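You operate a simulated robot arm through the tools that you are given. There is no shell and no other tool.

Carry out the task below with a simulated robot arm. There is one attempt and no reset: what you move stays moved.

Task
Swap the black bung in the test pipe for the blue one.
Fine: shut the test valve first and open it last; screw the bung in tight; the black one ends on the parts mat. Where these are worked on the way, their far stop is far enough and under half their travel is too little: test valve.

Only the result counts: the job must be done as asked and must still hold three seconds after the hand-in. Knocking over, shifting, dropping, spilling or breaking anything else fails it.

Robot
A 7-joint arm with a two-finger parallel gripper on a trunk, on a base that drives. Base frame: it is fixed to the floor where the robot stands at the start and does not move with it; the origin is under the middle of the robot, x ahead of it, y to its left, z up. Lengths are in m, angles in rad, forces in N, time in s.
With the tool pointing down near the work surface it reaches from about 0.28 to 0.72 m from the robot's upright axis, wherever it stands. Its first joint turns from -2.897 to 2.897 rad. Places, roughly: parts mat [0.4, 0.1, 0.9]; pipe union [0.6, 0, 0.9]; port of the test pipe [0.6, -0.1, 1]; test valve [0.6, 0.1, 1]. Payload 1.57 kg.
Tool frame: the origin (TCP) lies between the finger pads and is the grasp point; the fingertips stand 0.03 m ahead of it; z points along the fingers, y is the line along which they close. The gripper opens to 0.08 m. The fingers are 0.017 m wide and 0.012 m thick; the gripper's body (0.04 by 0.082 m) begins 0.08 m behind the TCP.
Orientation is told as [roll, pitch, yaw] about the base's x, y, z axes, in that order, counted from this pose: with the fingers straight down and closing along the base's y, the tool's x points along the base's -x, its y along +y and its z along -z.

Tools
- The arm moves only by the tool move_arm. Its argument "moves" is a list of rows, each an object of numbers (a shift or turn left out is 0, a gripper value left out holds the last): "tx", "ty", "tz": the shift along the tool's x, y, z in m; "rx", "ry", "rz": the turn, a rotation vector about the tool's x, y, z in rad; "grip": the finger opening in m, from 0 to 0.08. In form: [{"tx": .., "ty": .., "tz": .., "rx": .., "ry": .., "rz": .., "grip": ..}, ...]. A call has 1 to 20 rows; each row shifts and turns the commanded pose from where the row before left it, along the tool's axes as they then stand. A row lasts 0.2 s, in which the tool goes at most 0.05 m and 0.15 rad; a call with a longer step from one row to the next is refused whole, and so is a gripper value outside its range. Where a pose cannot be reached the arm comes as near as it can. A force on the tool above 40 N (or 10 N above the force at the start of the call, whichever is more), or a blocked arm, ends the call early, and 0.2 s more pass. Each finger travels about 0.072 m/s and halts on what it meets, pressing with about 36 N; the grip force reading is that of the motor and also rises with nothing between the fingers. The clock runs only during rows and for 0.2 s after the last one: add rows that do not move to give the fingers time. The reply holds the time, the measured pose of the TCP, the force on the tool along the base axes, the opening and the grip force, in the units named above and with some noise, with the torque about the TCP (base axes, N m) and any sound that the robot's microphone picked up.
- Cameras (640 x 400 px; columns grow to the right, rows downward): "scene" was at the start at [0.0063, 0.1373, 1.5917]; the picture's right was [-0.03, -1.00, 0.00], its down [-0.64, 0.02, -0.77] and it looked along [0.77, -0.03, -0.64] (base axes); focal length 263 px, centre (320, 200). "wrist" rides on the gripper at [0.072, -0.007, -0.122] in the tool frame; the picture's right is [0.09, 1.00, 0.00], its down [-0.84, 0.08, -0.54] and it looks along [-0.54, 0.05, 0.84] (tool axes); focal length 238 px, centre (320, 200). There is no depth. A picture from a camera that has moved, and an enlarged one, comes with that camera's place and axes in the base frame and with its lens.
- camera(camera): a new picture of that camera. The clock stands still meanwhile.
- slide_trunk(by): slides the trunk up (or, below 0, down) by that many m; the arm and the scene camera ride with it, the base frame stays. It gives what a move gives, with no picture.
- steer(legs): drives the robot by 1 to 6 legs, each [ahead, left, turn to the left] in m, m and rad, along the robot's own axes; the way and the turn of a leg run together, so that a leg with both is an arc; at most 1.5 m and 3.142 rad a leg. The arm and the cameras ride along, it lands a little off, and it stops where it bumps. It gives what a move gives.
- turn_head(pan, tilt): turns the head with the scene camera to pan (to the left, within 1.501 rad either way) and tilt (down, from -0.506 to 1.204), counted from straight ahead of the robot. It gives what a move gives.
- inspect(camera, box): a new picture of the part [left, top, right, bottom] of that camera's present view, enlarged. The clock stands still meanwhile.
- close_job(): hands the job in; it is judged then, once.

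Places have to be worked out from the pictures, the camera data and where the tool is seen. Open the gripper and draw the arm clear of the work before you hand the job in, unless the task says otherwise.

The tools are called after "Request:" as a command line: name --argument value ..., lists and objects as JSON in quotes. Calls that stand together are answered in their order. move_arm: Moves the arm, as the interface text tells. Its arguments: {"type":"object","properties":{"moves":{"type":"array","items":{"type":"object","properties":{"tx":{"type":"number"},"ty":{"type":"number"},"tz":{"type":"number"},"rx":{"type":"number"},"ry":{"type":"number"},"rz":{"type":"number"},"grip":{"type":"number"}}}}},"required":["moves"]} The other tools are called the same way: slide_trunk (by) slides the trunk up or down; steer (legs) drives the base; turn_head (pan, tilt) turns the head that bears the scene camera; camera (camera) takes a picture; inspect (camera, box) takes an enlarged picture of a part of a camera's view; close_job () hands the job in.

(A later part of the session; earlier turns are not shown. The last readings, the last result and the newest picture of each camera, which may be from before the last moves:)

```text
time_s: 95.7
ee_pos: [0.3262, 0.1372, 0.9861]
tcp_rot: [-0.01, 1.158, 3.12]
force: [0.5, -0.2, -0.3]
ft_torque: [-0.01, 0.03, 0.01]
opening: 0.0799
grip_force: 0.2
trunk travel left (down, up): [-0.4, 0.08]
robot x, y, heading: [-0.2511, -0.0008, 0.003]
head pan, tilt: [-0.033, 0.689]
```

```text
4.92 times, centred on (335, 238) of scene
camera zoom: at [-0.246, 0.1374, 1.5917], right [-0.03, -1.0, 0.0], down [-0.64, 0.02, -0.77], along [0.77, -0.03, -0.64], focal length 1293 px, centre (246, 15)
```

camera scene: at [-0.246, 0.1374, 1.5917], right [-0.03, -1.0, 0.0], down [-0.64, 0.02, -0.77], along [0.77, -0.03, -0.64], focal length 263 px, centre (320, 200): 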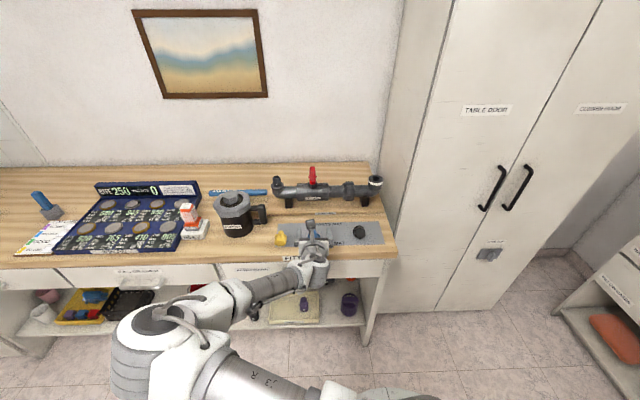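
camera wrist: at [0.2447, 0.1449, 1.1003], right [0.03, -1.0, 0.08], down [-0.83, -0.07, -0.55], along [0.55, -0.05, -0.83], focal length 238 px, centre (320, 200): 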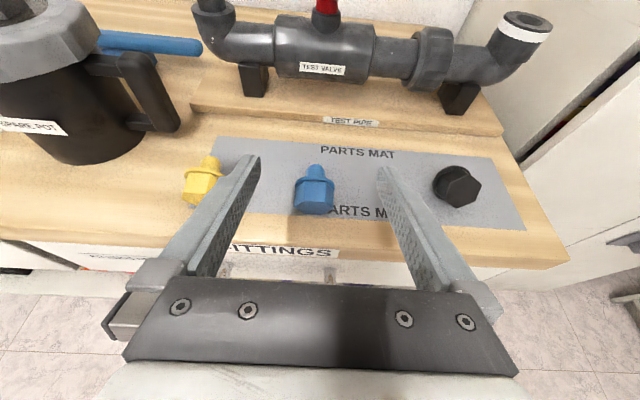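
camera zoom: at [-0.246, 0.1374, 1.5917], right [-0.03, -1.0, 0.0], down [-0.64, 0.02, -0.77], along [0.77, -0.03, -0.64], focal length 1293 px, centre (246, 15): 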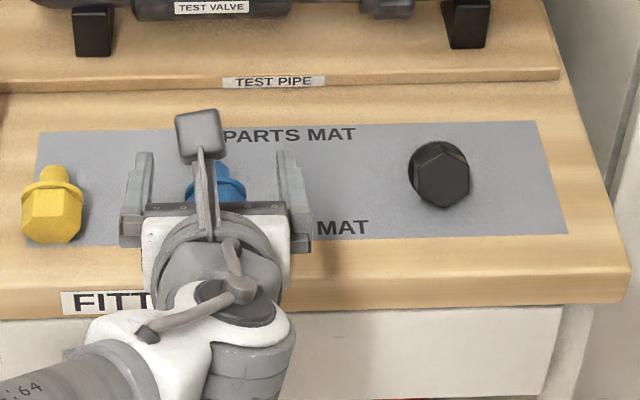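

The blue bung lies on a flat with its vertices to ±y and the thread toward +x. A flatter approach suits it better, so I test whether the tool can tip a little further here.

Request:
move_arm --moves '[{"ry": 0.08}, {"ry": 0.08}, {"ry": 0.06}, {}]'

Request:
camera --camera "wrist"

```text
time_s: 96.7
ee_pos: [0.3268, 0.1378, 0.9865]
tcp_rot: [-0.029, 1.377, 3.107]
force: [-0.6, -0.2, 0.1]
ft_torque: [0.01, -0.03, 0.01]
opening: 0.08
grip_force: 0.1
trunk travel left (down, up): [-0.4, 0.08]
robot x, y, heading: [-0.2537, -0.0021, 0.002]
head pan, tilt: [-0.033, 0.689]
```

```text
taken
camera wrist: at [0.2218, 0.1451, 1.0795], right [0.01, -1.0, 0.08], down [-0.69, -0.07, -0.72], along [0.72, -0.05, -0.69], focal length 238 px, centre (320, 200)
```

wrist: 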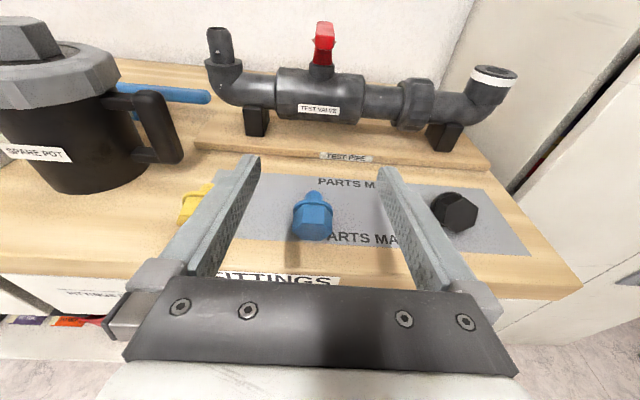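

79° is reachable. I zoom in to fix the blue bung's position from this pose.

Request:
inspect --camera "wrist" --box '[270, 175, 360, 255]'

```text
5.00 times, centred on (315, 215) of wrist
camera zoom: at [0.2218, 0.1451, 1.0795], right [0.01, -1.0, 0.08], down [-0.69, -0.07, -0.72], along [0.72, -0.05, -0.69], focal length 1192 px, centre (345, 125)
```

zoom: 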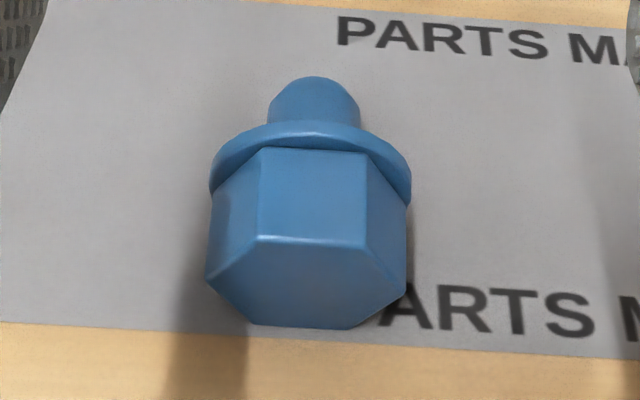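

Two views agree: the end face of the head is centred at (0.378, 0.138, 0.883), axis along +x, on a mat at z ≈ 0.865. I descend behind the head to finger height first.

Request:
move_arm --moves '[{"grip": 0.07}, {"tx": -0.0233, "tz": 0.00456}, {"tx": -0.0233, "tz": 0.00456}, {"tx": -0.0233, "tz": 0.00456}, {"tx": -0.0133, "tz": 0.0026}, {}]'

Request:
camera --camera "wrist"

Request:
inspect --camera "scene" --box '[240, 190, 400, 290]'

```text
time_s: 98.0
ee_pos: [0.3284, 0.1381, 0.901]
tcp_rot: [-0.03, 1.378, 3.106]
force: [-0.3, 0.4, 0.8]
ft_torque: [0.0, -0.03, 0.01]
opening: 0.0699
grip_force: 0.0
trunk travel left (down, up): [-0.4, 0.08]
robot x, y, heading: [-0.25, -0.0017, -0.003]
head pan, tilt: [-0.033, 0.689]
```

```text
taken
camera wrist: at [0.2217, 0.1451, 0.9944], right [0.01, -1.0, 0.08], down [-0.69, -0.07, -0.72], along [0.72, -0.05, -0.69], focal length 238 px, centre (320, 200)
```

wrist: 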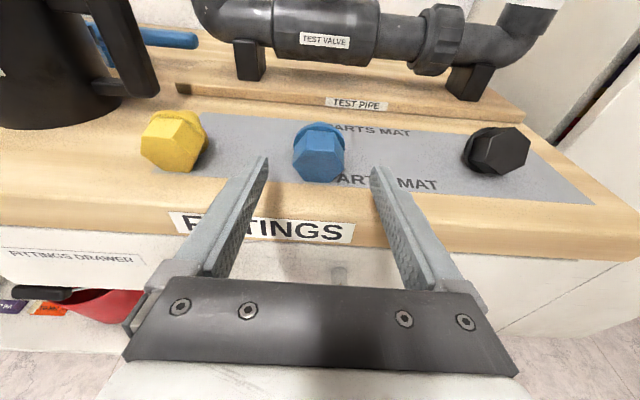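

```text
4.00 times, centred on (320, 240) of scene
camera zoom: at [-0.2459, 0.1373, 1.5917], right [-0.03, -1.0, 0.0], down [-0.64, 0.02, -0.77], along [0.77, -0.03, -0.64], focal length 1050 px, centre (320, 40)
```

zoom: 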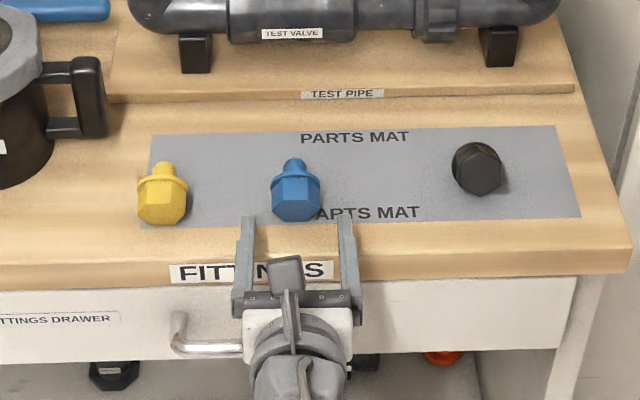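

I check the end-face alignment once more from here before moving forward.

Request:
inspect --camera "wrist" --box '[250, 100, 390, 220]'

```text
3.33 times, centred on (320, 160) of wrist
camera zoom: at [0.2217, 0.1451, 0.9944], right [0.01, -1.0, 0.08], down [-0.69, -0.07, -0.72], along [0.72, -0.05, -0.69], focal length 794 px, centre (320, 333)
```

zoom: 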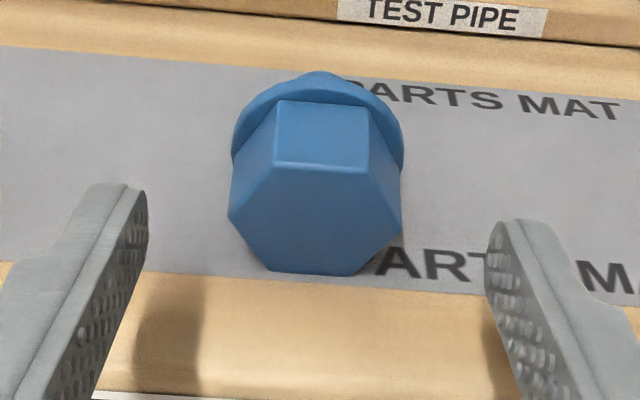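

Refined: end face centre (0.380, 0.139, 0.881). I lower 12 mm and slide forward over the head, keeping the fingertips short of the flange.

Request:
move_arm --moves '[{"tx": -0.0118, "tz": 0.0023, "ty": -0.0007}, {"tx": 0.0024, "tz": 0.0124}, {"tx": 0.0024, "tz": 0.0124}, {"tx": 0.0024, "tz": 0.0124}, {}]'

Request:
inspect --camera "wrist" --box '[230, 90, 410, 240]'

Request:
inspect --camera "scene" --box '[280, 210, 350, 270]'

```text
time_s: 99.2
ee_pos: [0.3645, 0.1496, 0.8931]
tcp_rot: [-0.11, 1.379, 3.038]
force: [0.5, -0.3, 0.1]
ft_torque: [0.01, -0.02, 0.0]
opening: 0.0698
grip_force: 0.0
trunk travel left (down, up): [-0.4, 0.08]
robot x, y, heading: [-0.2514, 0.0015, 0.003]
head pan, tilt: [-0.033, 0.689]
```

```text
2.67 times, centred on (320, 165) of wrist
camera zoom: at [0.2588, 0.1542, 0.9863], right [0.02, -1.0, 0.07], down [-0.69, -0.06, -0.72], along [0.72, -0.03, -0.69], focal length 636 px, centre (320, 293)
```

zoom: 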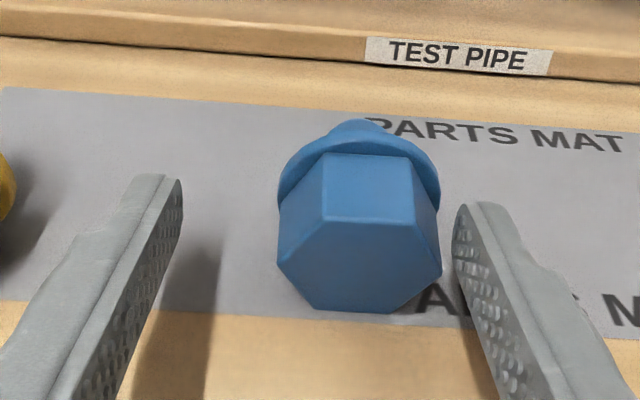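

```text
6.67 times, centred on (315, 240) of scene
camera zoom: at [-0.2458, 0.1373, 1.5917], right [-0.03, -1.0, 0.0], down [-0.64, 0.02, -0.77], along [0.77, -0.03, -0.64], focal length 1751 px, centre (353, -67)
```

zoom: 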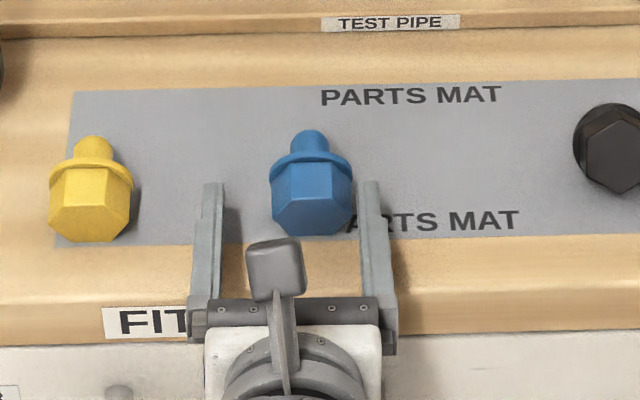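

The tool drifted 11 mm to the left while moving in. I wait a moment and re-read the pose.

Request:
move_arm --moves '[{}, {}, {}]'

```text
time_s: 100.0
ee_pos: [0.3642, 0.1475, 0.8935]
tcp_rot: [-0.113, 1.378, 3.031]
force: [-0.2, 0.2, 0.1]
ft_torque: [0.01, -0.03, 0.02]
opening: 0.0701
grip_force: 0.0
trunk travel left (down, up): [-0.4, 0.08]
robot x, y, heading: [-0.2517, -0.0004, 0.001]
head pan, tilt: [-0.033, 0.689]
```

Orientation is essentially unchanged, only y is off by about 10 mm. I command that shift and see whether the arm follows.

Request:
move_arm --moves '[{"ty": 0.005}, {"ty": 0.005}, {}]'

Request:
inspect --camera "wrist" --box '[230, 90, 410, 240]'

```text
time_s: 100.8
ee_pos: [0.3638, 0.1405, 0.8924]
tcp_rot: [-0.123, 1.378, 3.028]
force: [0.6, -0.3, 0.4]
ft_torque: [-0.01, 0.03, -0.03]
opening: 0.0701
grip_force: 0.1
trunk travel left (down, up): [-0.4, 0.08]
robot x, y, heading: [-0.2504, 0.0017, 0.002]
head pan, tilt: [-0.033, 0.689]
```

```text
2.67 times, centred on (320, 165) of wrist
camera zoom: at [0.2585, 0.1454, 0.9865], right [0.02, -1.0, 0.07], down [-0.69, -0.06, -0.72], along [0.72, -0.03, -0.69], focal length 636 px, centre (320, 293)
```

zoom: 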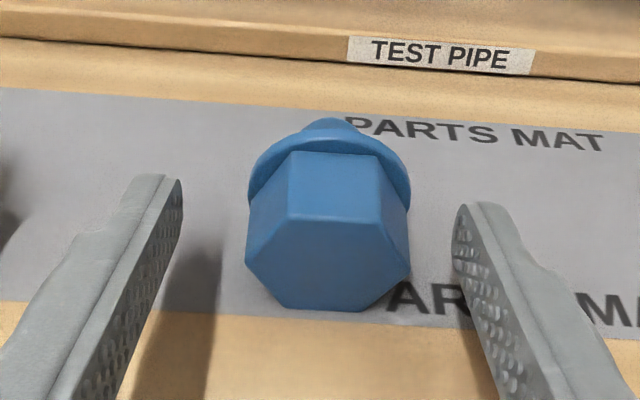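

The arm followed; the face centre recomputes to (0.381, 0.139, 0.881). I nudge 1.5 mm more and close gently on the head.

Request:
move_arm --moves '[{"ty": 0.0015, "tx": -0.002}, {}, {"grip": 0.055}, {"grip": 0.048}, {"grip": 0.0}, {"grip": 0.0}, {"grip": 0.0}, {}]'

Request:
inspect --camera "wrist" --box '[230, 90, 410, 240]'

Request:
inspect --camera "scene" --box '[280, 210, 350, 270]'

```text
time_s: 102.7
ee_pos: [0.3645, 0.1379, 0.8919]
tcp_rot: [-0.129, 1.379, 3.016]
force: [-0.3, 0.6, -0.4]
ft_torque: [-0.01, 0.02, -0.02]
opening: 0.0407
grip_force: 35.8
trunk travel left (down, up): [-0.4, 0.08]
robot x, y, heading: [-0.2539, -0.0011, -0.0]
head pan, tilt: [-0.033, 0.689]
```

```text
2.67 times, centred on (320, 165) of wrist
camera zoom: at [0.259, 0.142, 0.9853], right [0.02, -1.0, 0.07], down [-0.69, -0.06, -0.72], along [0.72, -0.03, -0.69], focal length 636 px, centre (320, 293)
```

zoom: 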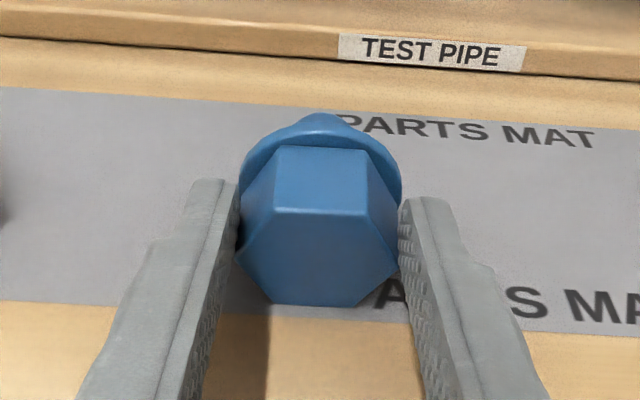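

```text
6.67 times, centred on (315, 240) of scene
camera zoom: at [-0.2458, 0.1373, 1.5917], right [-0.03, -1.0, 0.0], down [-0.64, 0.02, -0.77], along [0.77, -0.03, -0.64], focal length 1751 px, centre (353, -67)
```

zoom: 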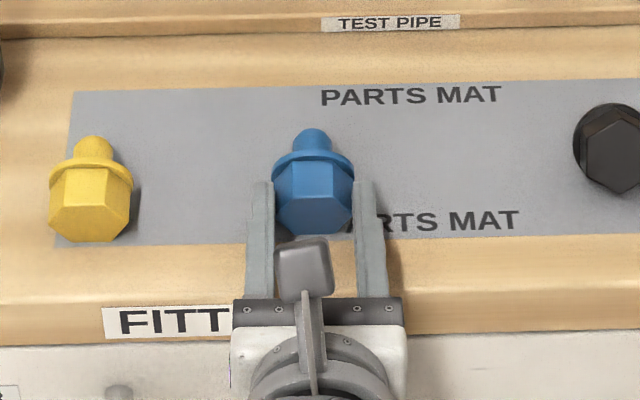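

The head is clamped across its edges (0.0407 m). I lift slowly and check that it comes along.

Request:
move_arm --moves '[{"tx": 0.003, "tz": -0.0006}, {"tx": 0.003, "tz": -0.0006}, {"tx": 0.005, "tz": -0.001}, {"tx": 0.005, "tz": -0.001}, {"tx": 0.005, "tz": -0.001}, {}]'

Request:
inspect --camera "wrist" --box '[230, 90, 410, 240]'

Request:
inspect --camera "scene" --box '[280, 210, 350, 270]'

```text
time_s: 104.0
ee_pos: [0.3644, 0.127, 0.9091]
tcp_rot: [-0.043, 1.378, 3.093]
force: [0.4, 0.5, -0.2]
ft_torque: [0.03, -0.02, 0.03]
opening: 0.041
grip_force: 36.0
trunk travel left (down, up): [-0.4, 0.08]
robot x, y, heading: [-0.2515, 0.003, 0.003]
head pan, tilt: [-0.033, 0.689]
```

```text
2.67 times, centred on (320, 165) of wrist
camera zoom: at [0.259, 0.1344, 1.0028], right [0.01, -1.0, 0.08], down [-0.69, -0.07, -0.72], along [0.72, -0.05, -0.69], focal length 636 px, centre (320, 293)
```

zoom: 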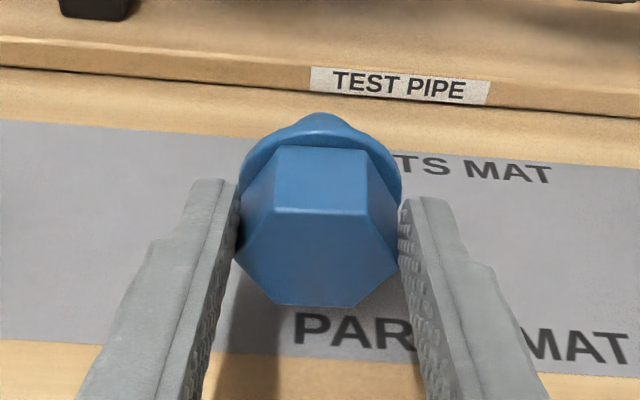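

```text
6.67 times, centred on (315, 240) of scene
camera zoom: at [-0.2458, 0.1373, 1.5917], right [-0.03, -1.0, 0.0], down [-0.64, 0.02, -0.77], along [0.77, -0.03, -0.64], focal length 1751 px, centre (353, -67)
```

zoom: 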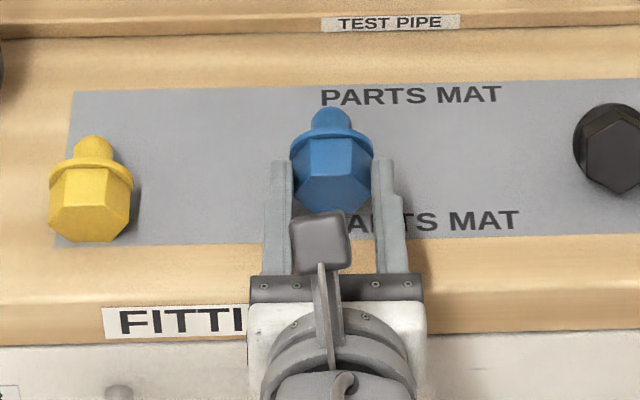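

It is lifted and steady. I raise it well clear of the bench.

Request:
move_arm --moves '[{"tx": 0.015, "tz": -0.003}, {"tx": 0.03, "tz": -0.006}, {"tx": 0.039, "tz": -0.0077}, {"tx": 0.039, "tz": -0.0077}, {"tx": 0.039, "tz": -0.0077}, {"tx": 0.039, "tz": -0.0077}, {"tx": 0.03, "tz": -0.006}, {}]'

Request:
camera --camera "wrist"

```text
time_s: 105.8
ee_pos: [0.3636, 0.1253, 1.1431]
tcp_rot: [-0.027, 1.378, 3.109]
force: [0.3, -0.7, -0.5]
ft_torque: [0.04, 0.04, -0.01]
opening: 0.0408
grip_force: 35.7
trunk travel left (down, up): [-0.4, 0.08]
robot x, y, heading: [-0.2538, 0.0009, 0.002]
head pan, tilt: [-0.033, 0.689]
```

```text
taken
camera wrist: at [0.2583, 0.133, 1.2372], right [0.01, -1.0, 0.09], down [-0.69, -0.07, -0.72], along [0.72, -0.05, -0.69], focal length 238 px, centre (320, 200)
```

wrist: 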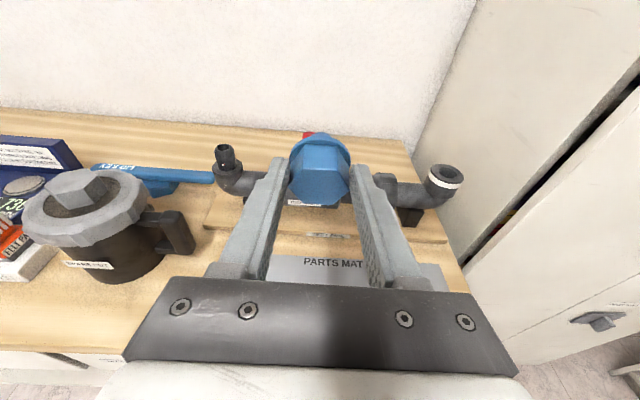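

I turn the tool back to vertical in free air here before driving forward.

Request:
move_arm --moves '[{"ry": -0.08}, {"ry": -0.13}, {"ry": -0.13}, {"ry": -0.13}, {"ry": -0.13}, {"ry": -0.13}, {"ry": -0.13}, {"ry": -0.13}, {"ry": -0.13}, {"ry": -0.13}, {"ry": -0.13}, {}]'

Request:
camera --camera "wrist"

Request:
camera --camera "scene"

```text
time_s: 108.5
ee_pos: [0.3645, 0.126, 1.144]
tcp_rot: [-0.005, -0.006, 3.134]
force: [-0.3, 0.9, -0.1]
ft_torque: [-0.02, 0.01, -0.04]
opening: 0.0411
grip_force: 36.0
trunk travel left (down, up): [-0.4, 0.08]
robot x, y, heading: [-0.251, -0.0011, -0.0]
head pan, tilt: [-0.033, 0.689]
```

```text
taken
camera wrist: at [0.437, 0.1316, 1.265], right [0.09, -1.0, -0.01], down [-0.83, -0.07, 0.55], along [-0.54, -0.04, -0.84], focal length 238 px, centre (320, 200)
```

wrist: 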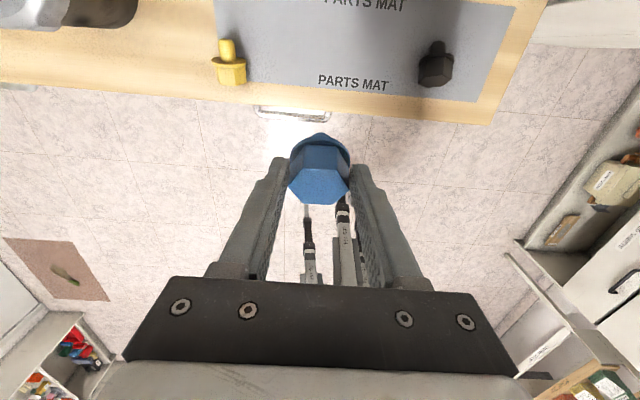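

```text
taken
camera scene: at [-0.2457, 0.1372, 1.5917], right [-0.03, -1.0, 0.0], down [-0.64, 0.02, -0.77], along [0.77, -0.03, -0.64], focal length 263 px, centre (320, 200)
```

scene: 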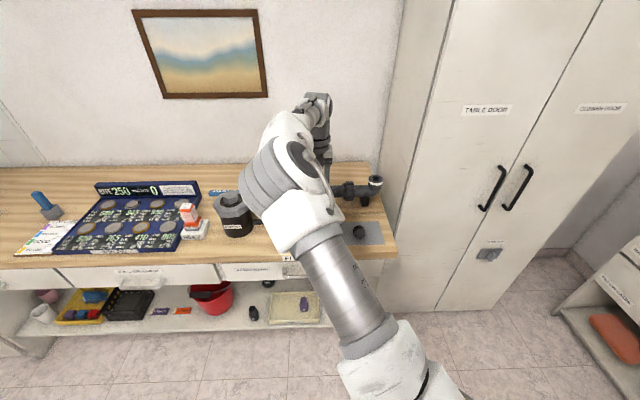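

Tool is vertical with the bung held. I raise 5 cm for clearance over the pipe and drive forward 0.25 m.

Request:
move_arm --moves '[{"tz": -0.03}, {"tz": -0.03}, {}]'

Request:
steer --legs '[[0.25, 0, 0]]'

Request:
camera --camera "scene"

Request:
camera --camera "wrist"

```text
time_s: 109.2
ee_pos: [0.3632, 0.125, 1.2056]
tcp_rot: [-0.006, -0.003, 3.137]
force: [0.3, -0.5, -0.3]
ft_torque: [0.0, 0.01, 0.0]
opening: 0.0406
grip_force: 36.2
trunk travel left (down, up): [-0.4, 0.08]
robot x, y, heading: [-0.2494, -0.0003, -0.001]
head pan, tilt: [-0.033, 0.689]
```

```text
time_s: 111.5
ee_pos: [0.615, 0.1273, 1.205]
tcp_rot: [-0.007, -0.004, 3.139]
force: [0.2, -0.9, -0.2]
ft_torque: [0.0, 0.01, 0.01]
opening: 0.0408
grip_force: 36.4
trunk travel left (down, up): [-0.4, 0.08]
robot x, y, heading: [0.0008, -0.0017, 0.006]
head pan, tilt: [-0.033, 0.689]
```

```text
taken
camera scene: at [0.0052, 0.1377, 1.5917], right [-0.03, -1.0, 0.0], down [-0.64, 0.02, -0.77], along [0.77, -0.02, -0.64], focal length 263 px, centre (320, 200)
```

scene: 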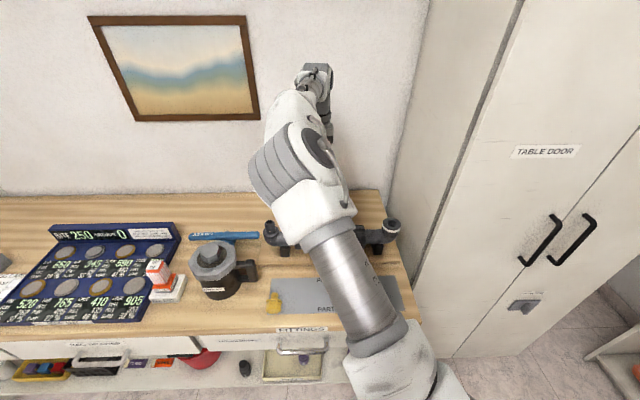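

```text
taken
camera wrist: at [0.6878, 0.1333, 1.3264], right [0.09, -1.0, -0.01], down [-0.84, -0.08, 0.54], along [-0.54, -0.04, -0.84], focal length 238 px, centre (320, 200)
```

wrist: 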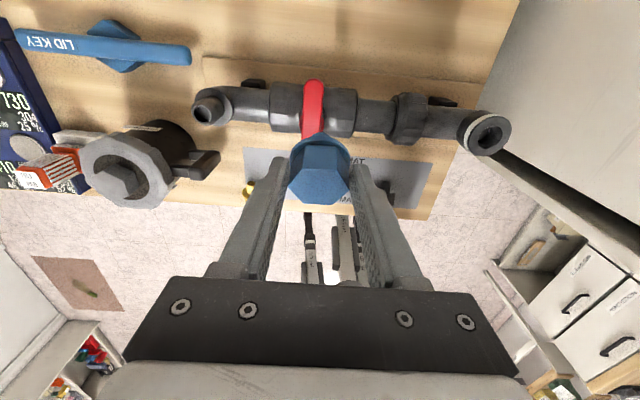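

I move across above the port, staying high.

Request:
move_arm --moves '[{"ty": 0.04}, {"ty": 0.04}, {"ty": 0.04}, {"ty": 0.04}, {"ty": 0.04}, {"ty": 0.039}, {}]'

Request:
camera --camera "wrist"

Request:
inspect --camera "scene" --box '[340, 110, 450, 240]'

```text
time_s: 113.1
ee_pos: [0.6122, -0.1123, 1.2028]
tcp_rot: [-0.004, -0.003, 3.137]
force: [0.3, -0.5, -0.1]
ft_torque: [-0.02, -0.06, -0.01]
opening: 0.0405
grip_force: 36.1
trunk travel left (down, up): [-0.4, 0.08]
robot x, y, heading: [-0.0037, 0.0035, -0.002]
head pan, tilt: [-0.033, 0.689]
```

```text
taken
camera wrist: at [0.6867, -0.1066, 1.3247], right [0.09, -1.0, -0.01], down [-0.84, -0.08, 0.54], along [-0.54, -0.04, -0.84], focal length 238 px, centre (320, 200)
```

wrist: 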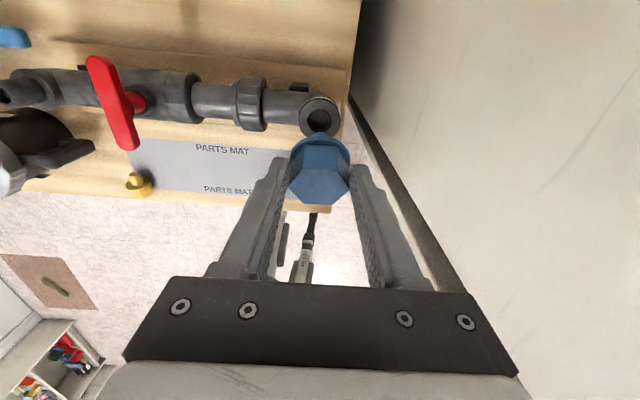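

```text
3.08 times, centred on (395, 175) of scene
camera zoom: at [0.005, 0.1375, 1.5917], right [-0.03, -1.0, 0.0], down [-0.64, 0.02, -0.77], along [0.77, -0.02, -0.64], focal length 808 px, centre (89, 277)
```

zoom: 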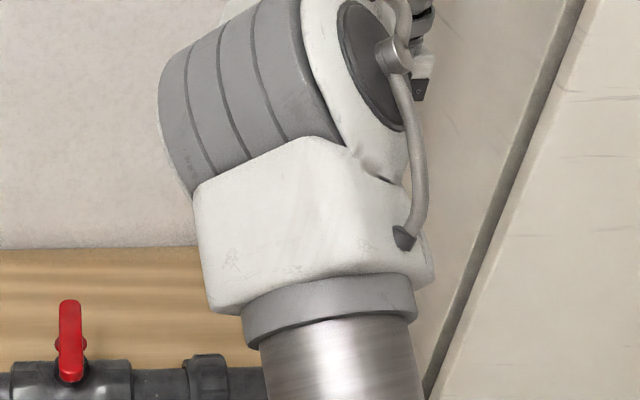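

I zoom on the held bung and the port to judge the bung's tilt in the fingers.

Request:
inspect --camera "wrist" --box '[260, 80, 380, 215]'

```text
2.96 times, centred on (320, 148) of wrist
camera zoom: at [0.6867, -0.1066, 1.3247], right [0.09, -1.0, -0.01], down [-0.84, -0.08, 0.54], along [-0.54, -0.04, -0.84], focal length 706 px, centre (320, 356)
```

zoom: 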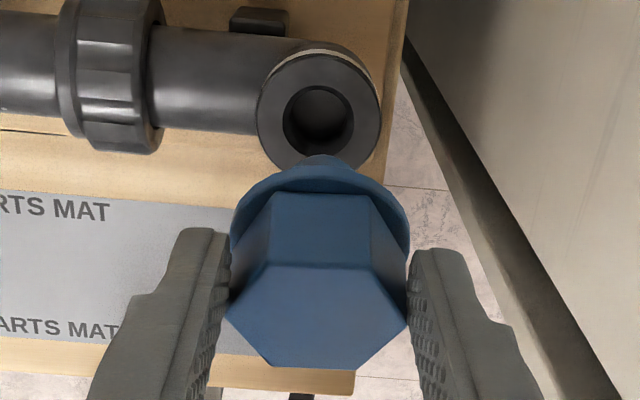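

The bung leans about 21.5° toward +x relative to the tool, so I tip the tool back by 0.375 rad to bring the thread vertical, and look.

Request:
move_arm --moves '[{"ry": -0.075}, {"ry": -0.1}, {"ry": -0.1}, {"ry": -0.1}, {}]'

Request:
camera --camera "wrist"

Request:
camera --camera "scene"

```text
time_s: 114.3
ee_pos: [0.6096, -0.1113, 1.2031]
tcp_rot: [-0.01, -0.321, -3.139]
force: [-0.4, -0.1, 0.9]
ft_torque: [0.01, -0.04, 0.03]
opening: 0.0403
grip_force: 36.0
out of reach, approached as far as the arm can: row 4
trunk travel left (down, up): [-0.4, 0.08]
robot x, y, heading: [-0.0025, 0.0035, 0.007]
head pan, tilt: [-0.033, 0.689]
```

```text
taken
camera wrist: at [0.7162, -0.1043, 1.2949], right [0.09, -1.0, -0.04], down [-0.62, -0.08, 0.78], along [-0.78, -0.04, -0.63], focal length 238 px, centre (320, 200)
```

wrist: 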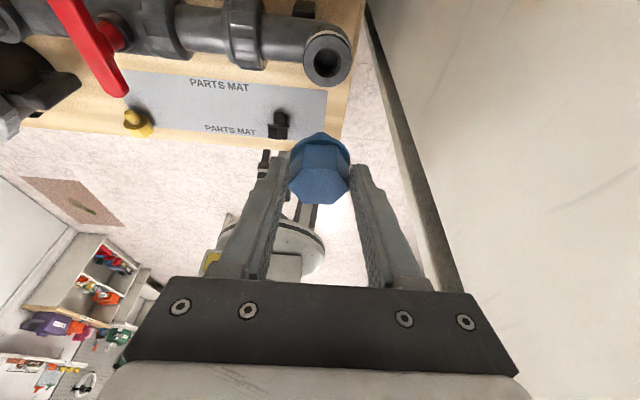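

```text
taken
camera scene: at [0.0049, 0.1376, 1.5917], right [-0.03, -1.0, 0.0], down [-0.64, 0.02, -0.77], along [0.77, -0.02, -0.64], focal length 263 px, centre (320, 200)
```

scene: 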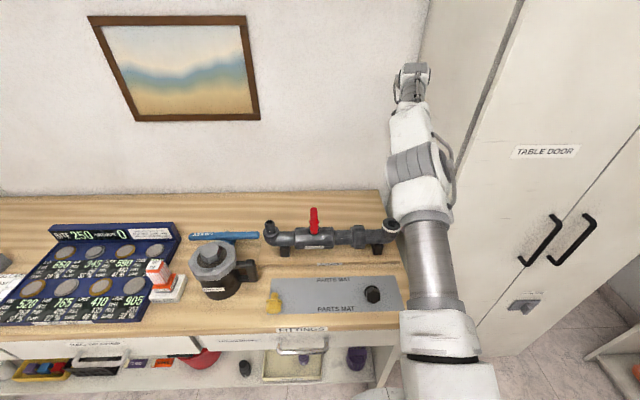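

The tool reached -18.4°, leaving the thread within about 3° of vertical, which is good enough for a loose hole. I zoom in to measure the hole against the thread tip.

Request:
inspect --camera "wrist" --box '[270, 20, 380, 210]'

Request:
inspect --camera "scene" --box '[360, 185, 430, 250]'

```text
2.11 times, centred on (325, 115) of wrist
camera zoom: at [0.7162, -0.1043, 1.2949], right [0.09, -1.0, -0.04], down [-0.62, -0.08, 0.78], along [-0.78, -0.04, -0.63], focal length 502 px, centre (310, 379)
```

zoom: 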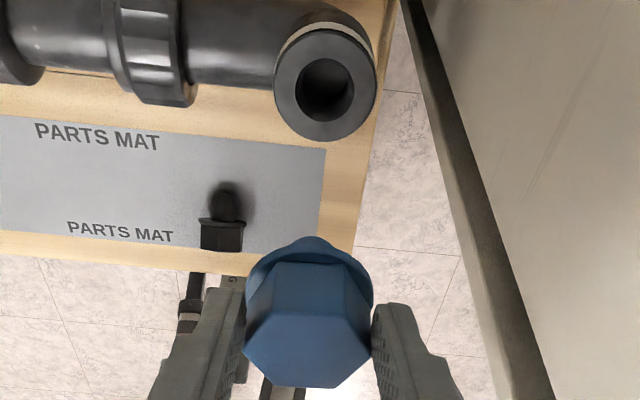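

```text
6.15 times, centred on (395, 218) of scene
camera zoom: at [0.0049, 0.1376, 1.5917], right [-0.03, -1.0, 0.0], down [-0.64, 0.02, -0.77], along [0.77, -0.02, -0.64], focal length 1616 px, centre (-142, 92)
```

zoom: 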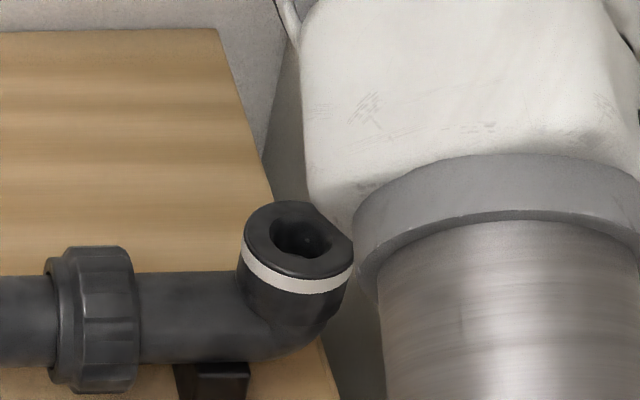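

The hole centre measures (0.602, -0.111) with its rim at z ≈ 1.0, and the thread tip should be about 9 mm behind and 60 mm below the TCP. I descend to just above the rim.

Request:
move_arm --moves '[{"tx": 0.0106, "tz": 0.0319}, {"tx": 0.0106, "tz": 0.0319}, {"tx": 0.0106, "tz": 0.0319}, {"tx": 0.0079, "tz": 0.0237}, {}]'

Request:
camera --camera "wrist"

Request:
inspect --camera "scene" --box '[340, 150, 450, 250]'

```text
time_s: 115.5
ee_pos: [0.6086, -0.1088, 1.0752]
tcp_rot: [-0.008, -0.321, -3.138]
force: [0.6, 0.2, -0.7]
ft_torque: [0.0, -0.01, -0.02]
opening: 0.0408
grip_force: 35.9
trunk travel left (down, up): [-0.4, 0.08]
robot x, y, heading: [-0.0047, 0.0037, 0.004]
head pan, tilt: [-0.033, 0.689]
```

```text
taken
camera wrist: at [0.717, -0.1033, 1.1685], right [0.09, -1.0, -0.04], down [-0.62, -0.08, 0.78], along [-0.78, -0.04, -0.63], focal length 238 px, centre (320, 200)
```

wrist: 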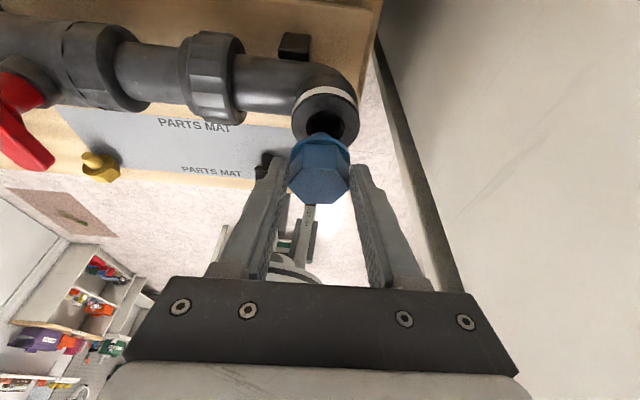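

```text
4.00 times, centred on (395, 200) of scene
camera zoom: at [0.0051, 0.1377, 1.5917], right [-0.03, -1.0, 0.0], down [-0.64, 0.02, -0.77], along [0.77, -0.02, -0.64], focal length 1050 px, centre (20, 200)
```

zoom: 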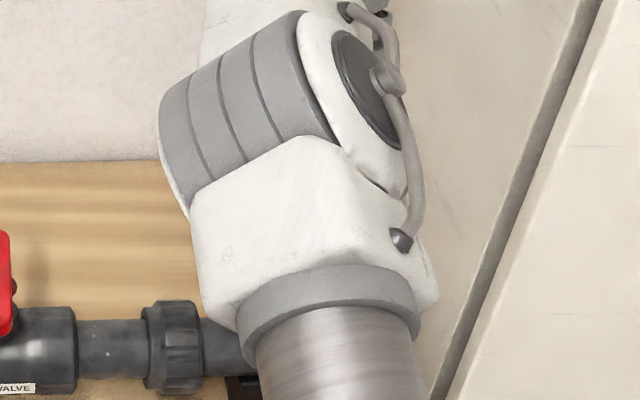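

The arm blocks the scene view, so I rely on the wrist camera and zoom in on the tip and the hole.

Request:
inspect --camera "wrist" --box '[275, 80, 375, 210]'

```text
3.08 times, centred on (325, 145) of wrist
camera zoom: at [0.717, -0.1033, 1.1685], right [0.09, -1.0, -0.04], down [-0.62, -0.08, 0.78], along [-0.78, -0.04, -0.63], focal length 733 px, centre (305, 369)
```

zoom: 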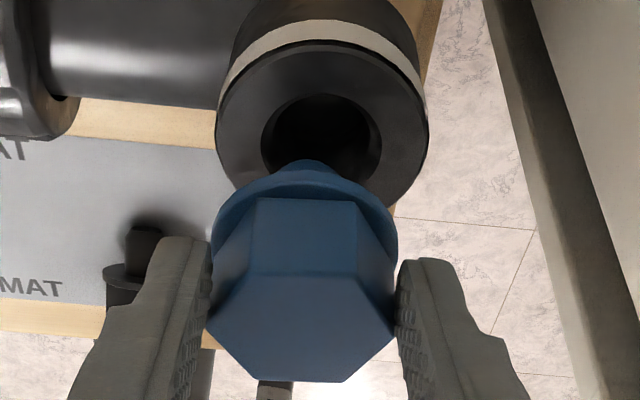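

The tip sits about 3 mm short in x and 2 mm off in y relative to the hole centre (0.605, -0.110). I correct that and lower 16 mm so the tip enters the hole.

Request:
move_arm --moves '[{"tx": 0.0033, "tz": -0.0011, "ty": 0.0023}, {}, {"tx": 0.00126, "tz": 0.0038}, {"tx": 0.00126, "tz": 0.0038}, {"tx": 0.00126, "tz": 0.0038}, {"tx": 0.00126, "tz": 0.0038}, {}]'

Request:
inspect --camera "wrist" --box '[275, 80, 375, 210]'

```text
time_s: 117.1
ee_pos: [0.6133, -0.1123, 1.0602]
tcp_rot: [-0.01, -0.32, -3.139]
force: [-0.6, 0.0, -0.4]
ft_torque: [-0.05, 0.02, -0.03]
opening: 0.0409
grip_force: 35.9
trunk travel left (down, up): [-0.4, 0.08]
robot x, y, heading: [0.0017, -0.0002, 0.007]
head pan, tilt: [-0.033, 0.689]
```

```text
3.08 times, centred on (325, 145) of wrist
camera zoom: at [0.7204, -0.1049, 1.1525], right [0.09, -1.0, -0.04], down [-0.62, -0.08, 0.78], along [-0.78, -0.04, -0.63], focal length 733 px, centre (305, 369)
```

zoom: 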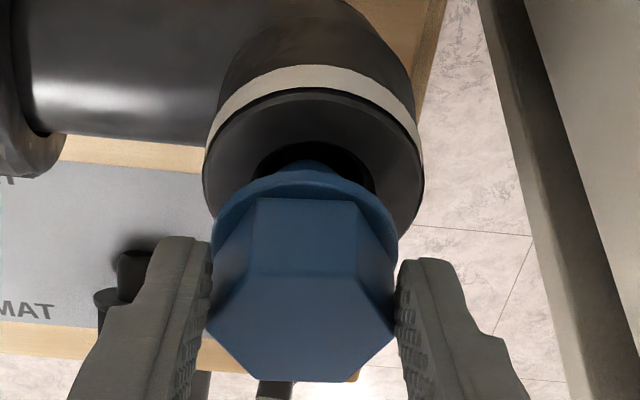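

The thread is entering the hole centrally. I continue down another 12 mm while watching the force.

Request:
move_arm --moves '[{"tx": 0.00095, "tz": 0.00285}, {"tx": 0.00095, "tz": 0.00285}, {"tx": 0.00095, "tz": 0.00285}, {"tx": 0.00095, "tz": 0.00285}, {}]'

Request:
inspect --camera "wrist" --box '[275, 80, 375, 210]'

```text
time_s: 118.3
ee_pos: [0.6135, -0.11, 1.0473]
tcp_rot: [-0.01, -0.32, -3.138]
force: [-0.9, 0.4, -0.7]
ft_torque: [0.01, 0.01, -0.02]
opening: 0.0411
grip_force: 35.7
trunk travel left (down, up): [-0.4, 0.08]
robot x, y, heading: [-0.0018, -0.0002, 0.001]
head pan, tilt: [-0.033, 0.689]
```

```text
3.08 times, centred on (325, 145) of wrist
camera zoom: at [0.7201, -0.1045, 1.1409], right [0.09, -1.0, -0.04], down [-0.62, -0.08, 0.78], along [-0.78, -0.04, -0.63], focal length 733 px, centre (305, 369)
```

zoom: 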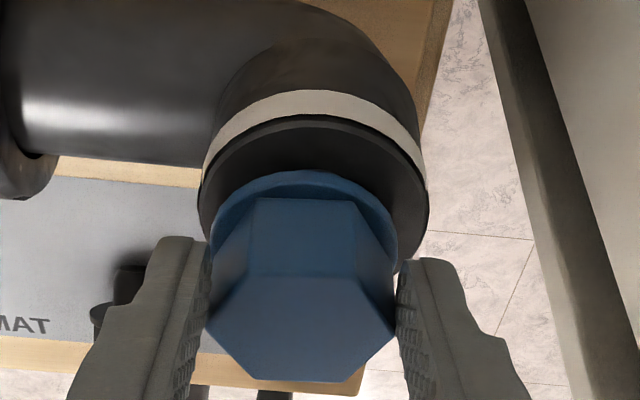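

No resistance and about 11 mm deep. I go down further until the flange meets the rim or force appears.

Request:
move_arm --moves '[{"ty": 0.001}, {"tx": 0.00063, "tz": 0.0019}, {"tx": 0.00063, "tz": 0.0019}, {"tx": 0.00063, "tz": 0.0019}, {}]'

Request:
inspect --camera "wrist" --box '[275, 80, 375, 210]'

```text
time_s: 119.5
ee_pos: [0.6123, -0.1131, 1.0426]
tcp_rot: [-0.008, -0.32, -3.139]
force: [-0.5, -0.8, 0.2]
ft_torque: [0.02, 0.04, 0.04]
opening: 0.0412
grip_force: 35.7
trunk travel left (down, up): [-0.4, 0.08]
robot x, y, heading: [-0.0003, 0.0024, 0.0]
head pan, tilt: [-0.033, 0.689]
```

```text
3.08 times, centred on (325, 145) of wrist
camera zoom: at [0.7198, -0.106, 1.1349], right [0.09, -1.0, -0.04], down [-0.62, -0.08, 0.78], along [-0.78, -0.04, -0.63], focal length 733 px, centre (305, 369)
```

zoom: 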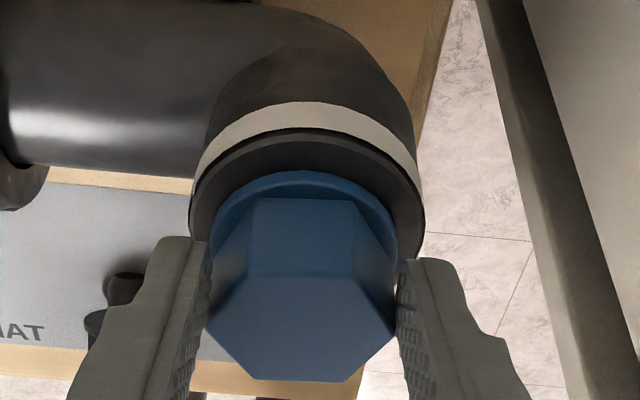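

Well centred now. A few more millimetres down to seat it.

Request:
move_arm --moves '[{"tx": 0.00063, "tz": 0.0019}, {"tx": 0.00063, "tz": 0.0019}, {}]'

```text
time_s: 120.3
ee_pos: [0.6153, -0.1124, 1.0409]
tcp_rot: [-0.008, -0.314, -3.137]
force: [14.3, -0.2, 23.1]
ft_torque: [-0.25, -0.12, -0.11]
opening: 0.0409
grip_force: 36.1
trunk travel left (down, up): [-0.4, 0.08]
robot x, y, heading: [0.0014, -0.0001, 0.001]
head pan, tilt: [-0.033, 0.689]
```

The flange has met the rim (23 N). I ease off 1.5 mm and open the fingers so the bung settles in the hole.

Request:
move_arm --moves '[{"tx": -0.0005, "tz": -0.0015}, {"grip": 0.046}, {"grip": 0.055}, {"grip": 0.065}, {"grip": 0.07}, {}, {}]'

Request:
inspect --camera "wrist" --box '[250, 80, 400, 230]'

```text
time_s: 121.9
ee_pos: [0.6121, -0.113, 1.039]
tcp_rot: [-0.009, -0.32, -3.137]
force: [-0.2, -0.5, 0.1]
ft_torque: [0.0, -0.02, -0.02]
opening: 0.0698
grip_force: 0.1
trunk travel left (down, up): [-0.4, 0.08]
robot x, y, heading: [-0.0029, 0.0005, 0.0]
head pan, tilt: [-0.033, 0.689]
```

```text
2.67 times, centred on (325, 155) of wrist
camera zoom: at [0.7198, -0.1061, 1.1327], right [0.09, -1.0, -0.04], down [-0.62, -0.08, 0.78], along [-0.78, -0.04, -0.63], focal length 636 px, centre (307, 320)
```

zoom: 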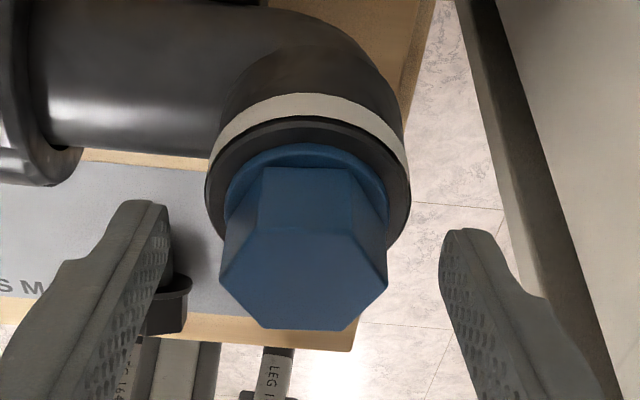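

The bung dropped into the hole and stands upright. I withdraw upward, straighten the tool to vertical and look at the hex from above.

Request:
move_arm --moves '[{"tz": -0.03}, {"tz": -0.04}, {"tz": -0.02, "grip": 0.08}, {"ry": 0.11}, {"ry": 0.11}, {"ry": 0.1}, {}]'

Request:
camera --camera "wrist"

Request:
camera --camera "scene"

```text
time_s: 123.5
ee_pos: [0.6344, -0.113, 1.1066]
tcp_rot: [-0.009, 0.002, -3.142]
force: [0.4, 0.2, -0.8]
ft_torque: [-0.02, 0.0, 0.04]
opening: 0.0801
grip_force: 0.1
out of reach, approached as far as the arm can: row 3
trunk travel left (down, up): [-0.4, 0.08]
robot x, y, heading: [-0.0014, -0.0, 0.004]
head pan, tilt: [-0.033, 0.689]
```

```text
taken
camera wrist: at [0.7069, -0.1062, 1.2282], right [0.09, -1.0, -0.01], down [-0.84, -0.08, 0.54], along [-0.54, -0.04, -0.84], focal length 238 px, centre (320, 200)
```

wrist: 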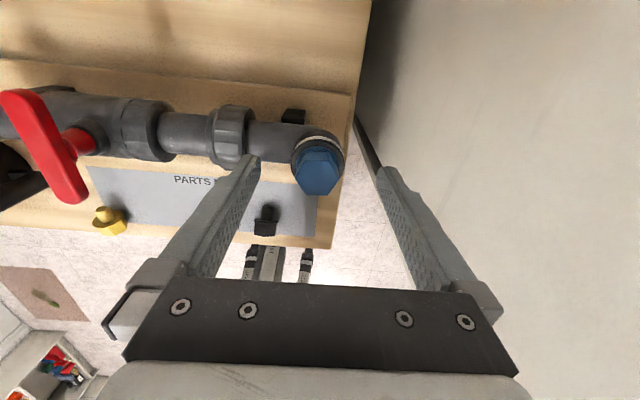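

```text
taken
camera scene: at [0.0049, 0.1377, 1.5917], right [-0.03, -1.0, 0.0], down [-0.64, 0.02, -0.77], along [0.77, -0.02, -0.64], focal length 263 px, centre (320, 200)
```

scene: 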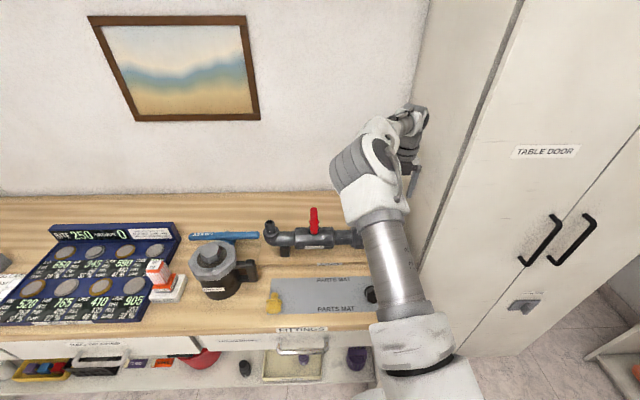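

Request:
inspect --camera "wrist" --box '[270, 110, 370, 220]'

Request:
inspect --camera "wrist" --box '[220, 170, 330, 270]'

```text
3.64 times, centred on (320, 165) of wrist
camera zoom: at [0.7069, -0.1062, 1.2282], right [0.09, -1.0, -0.01], down [-0.84, -0.08, 0.54], along [-0.54, -0.04, -0.84], focal length 867 px, centre (320, 327)
```

zoom: 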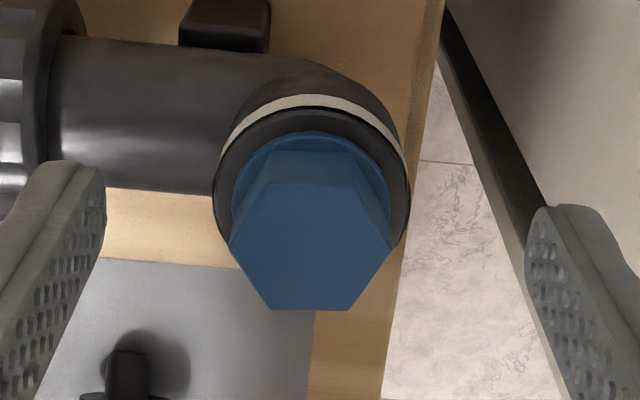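

```text
4.00 times, centred on (275, 220) of wrist
camera zoom: at [0.7069, -0.1062, 1.2282], right [0.09, -1.0, -0.01], down [-0.84, -0.08, 0.54], along [-0.54, -0.04, -0.84], focal length 953 px, centre (500, 120)
```

zoom: 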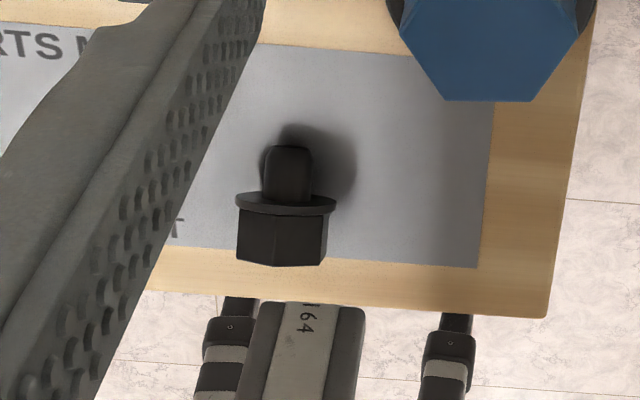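

The blue head has flats at ±30° from y; its centre is about (0.600, -0.112). I centre over it and turn the tool 30° to face a pair of flats, then check.

Request:
move_arm --moves '[{"tx": -0.0347, "ty": -0.001}, {"rz": 0.1309}, {"rz": 0.1309}, {"rz": 0.1309}, {"rz": 0.1309}, {}]'

Request:
inspect --camera "wrist" --box '[250, 80, 390, 210]'

Request:
inspect --camera "scene" --box '[340, 130, 450, 250]'

```text
time_s: 124.9
ee_pos: [0.5991, -0.1121, 1.1069]
tcp_rot: [-0.009, -0.006, 2.617]
force: [0.4, 0.5, 0.4]
ft_torque: [-0.05, -0.05, 0.0]
opening: 0.08
grip_force: 0.1
trunk travel left (down, up): [-0.4, 0.08]
robot x, y, heading: [-0.0003, 0.0038, 0.007]
head pan, tilt: [-0.033, 0.689]
```

```text
3.08 times, centred on (320, 145) of wrist
camera zoom: at [0.6659, -0.1423, 1.2275], right [-0.42, -0.91, -0.01], down [-0.76, 0.35, 0.55], along [-0.49, 0.23, -0.84], focal length 733 px, centre (320, 369)
```

zoom: 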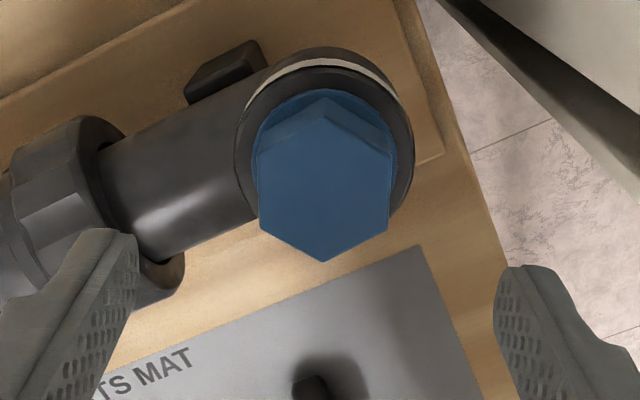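

```text
3.33 times, centred on (395, 190) of scene
camera zoom: at [0.005, 0.1377, 1.5917], right [-0.03, -1.0, 0.0], down [-0.64, 0.02, -0.77], along [0.77, -0.02, -0.64], focal length 875 px, centre (70, 233)
```

zoom: 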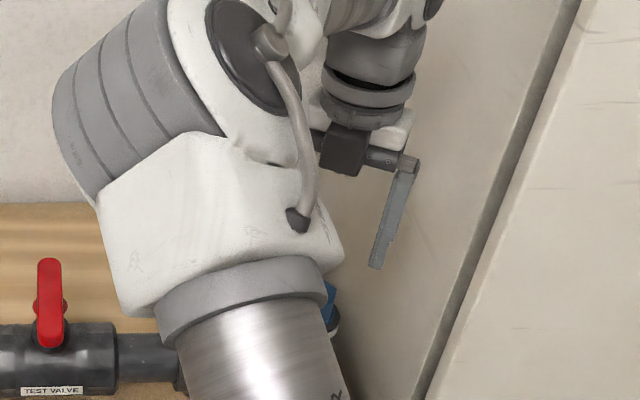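

The hex is about 0.06 rad counter-clockwise of the tool; the centre matches. I correct that, descend so the tips stop just above the rim, and close.

Request:
move_arm --moves '[{"rz": -0.06}, {"tz": 0.03}, {"tz": 0.025}, {"tz": 0.009}, {"tz": 0.008}, {}, {"grip": 0.05}, {"grip": 0.042}, {"grip": 0.0}, {"grip": 0.0}, {}]'

Request:
inspect --camera "wrist" --box '[250, 80, 390, 210]'

```text
time_s: 127.3
ee_pos: [0.5993, -0.1124, 1.034]
tcp_rot: [-0.007, -0.005, 2.678]
force: [-2.4, -4.6, -0.3]
ft_torque: [-0.27, 0.23, -0.01]
opening: 0.0367
grip_force: 35.7
trunk travel left (down, up): [-0.4, 0.08]
robot x, y, heading: [-0.0013, 0.0016, 0.001]
head pan, tilt: [-0.033, 0.689]
```

```text
3.08 times, centred on (320, 145) of wrist
camera zoom: at [0.6673, -0.1386, 1.1552], right [-0.36, -0.93, -0.01], down [-0.78, 0.3, 0.55], along [-0.51, 0.2, -0.84], focal length 733 px, centre (320, 369)
```

zoom: 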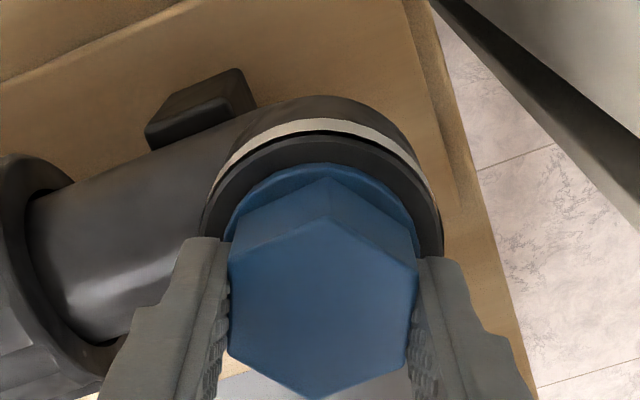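

Gripped flat to flat (0.0367 m) and concentric with the rim. I start screwing clockwise with a light downward press.

Request:
move_arm --moves '[{"tz": 0.0007}, {"rz": 0.12}, {"rz": 0.14}, {"rz": 0.14}, {"rz": 0.14}, {"rz": 0.14}, {"rz": 0.14}, {"rz": 0.14}]'

Request:
inspect --camera "wrist" --box '[250, 80, 390, 210]'

```text
time_s: 129.1
ee_pos: [0.6004, -0.1118, 1.0337]
tcp_rot: [0.0, -0.006, 1.716]
force: [0.6, -6.8, 4.9]
ft_torque: [-0.77, -0.09, 0.07]
opening: 0.0368
grip_force: 35.8
trunk travel left (down, up): [-0.4, 0.08]
robot x, y, heading: [-0.0014, 0.0004, 0.001]
head pan, tilt: [-0.033, 0.689]
```

```text
3.08 times, centred on (320, 145) of wrist
camera zoom: at [0.6173, -0.1823, 1.1548], right [-0.97, -0.23, 0.0], down [-0.2, 0.81, 0.55], along [-0.13, 0.53, -0.84], focal length 733 px, centre (320, 369)
```

zoom: 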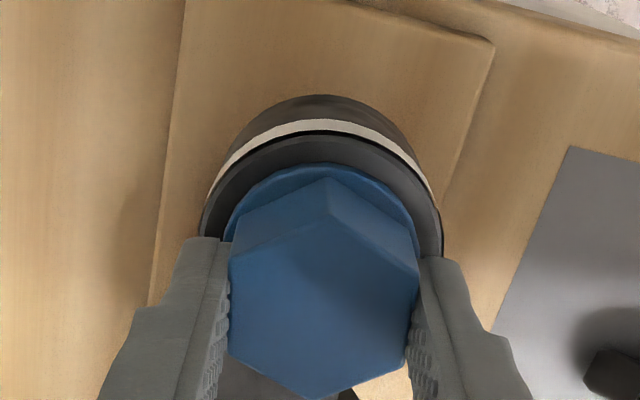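

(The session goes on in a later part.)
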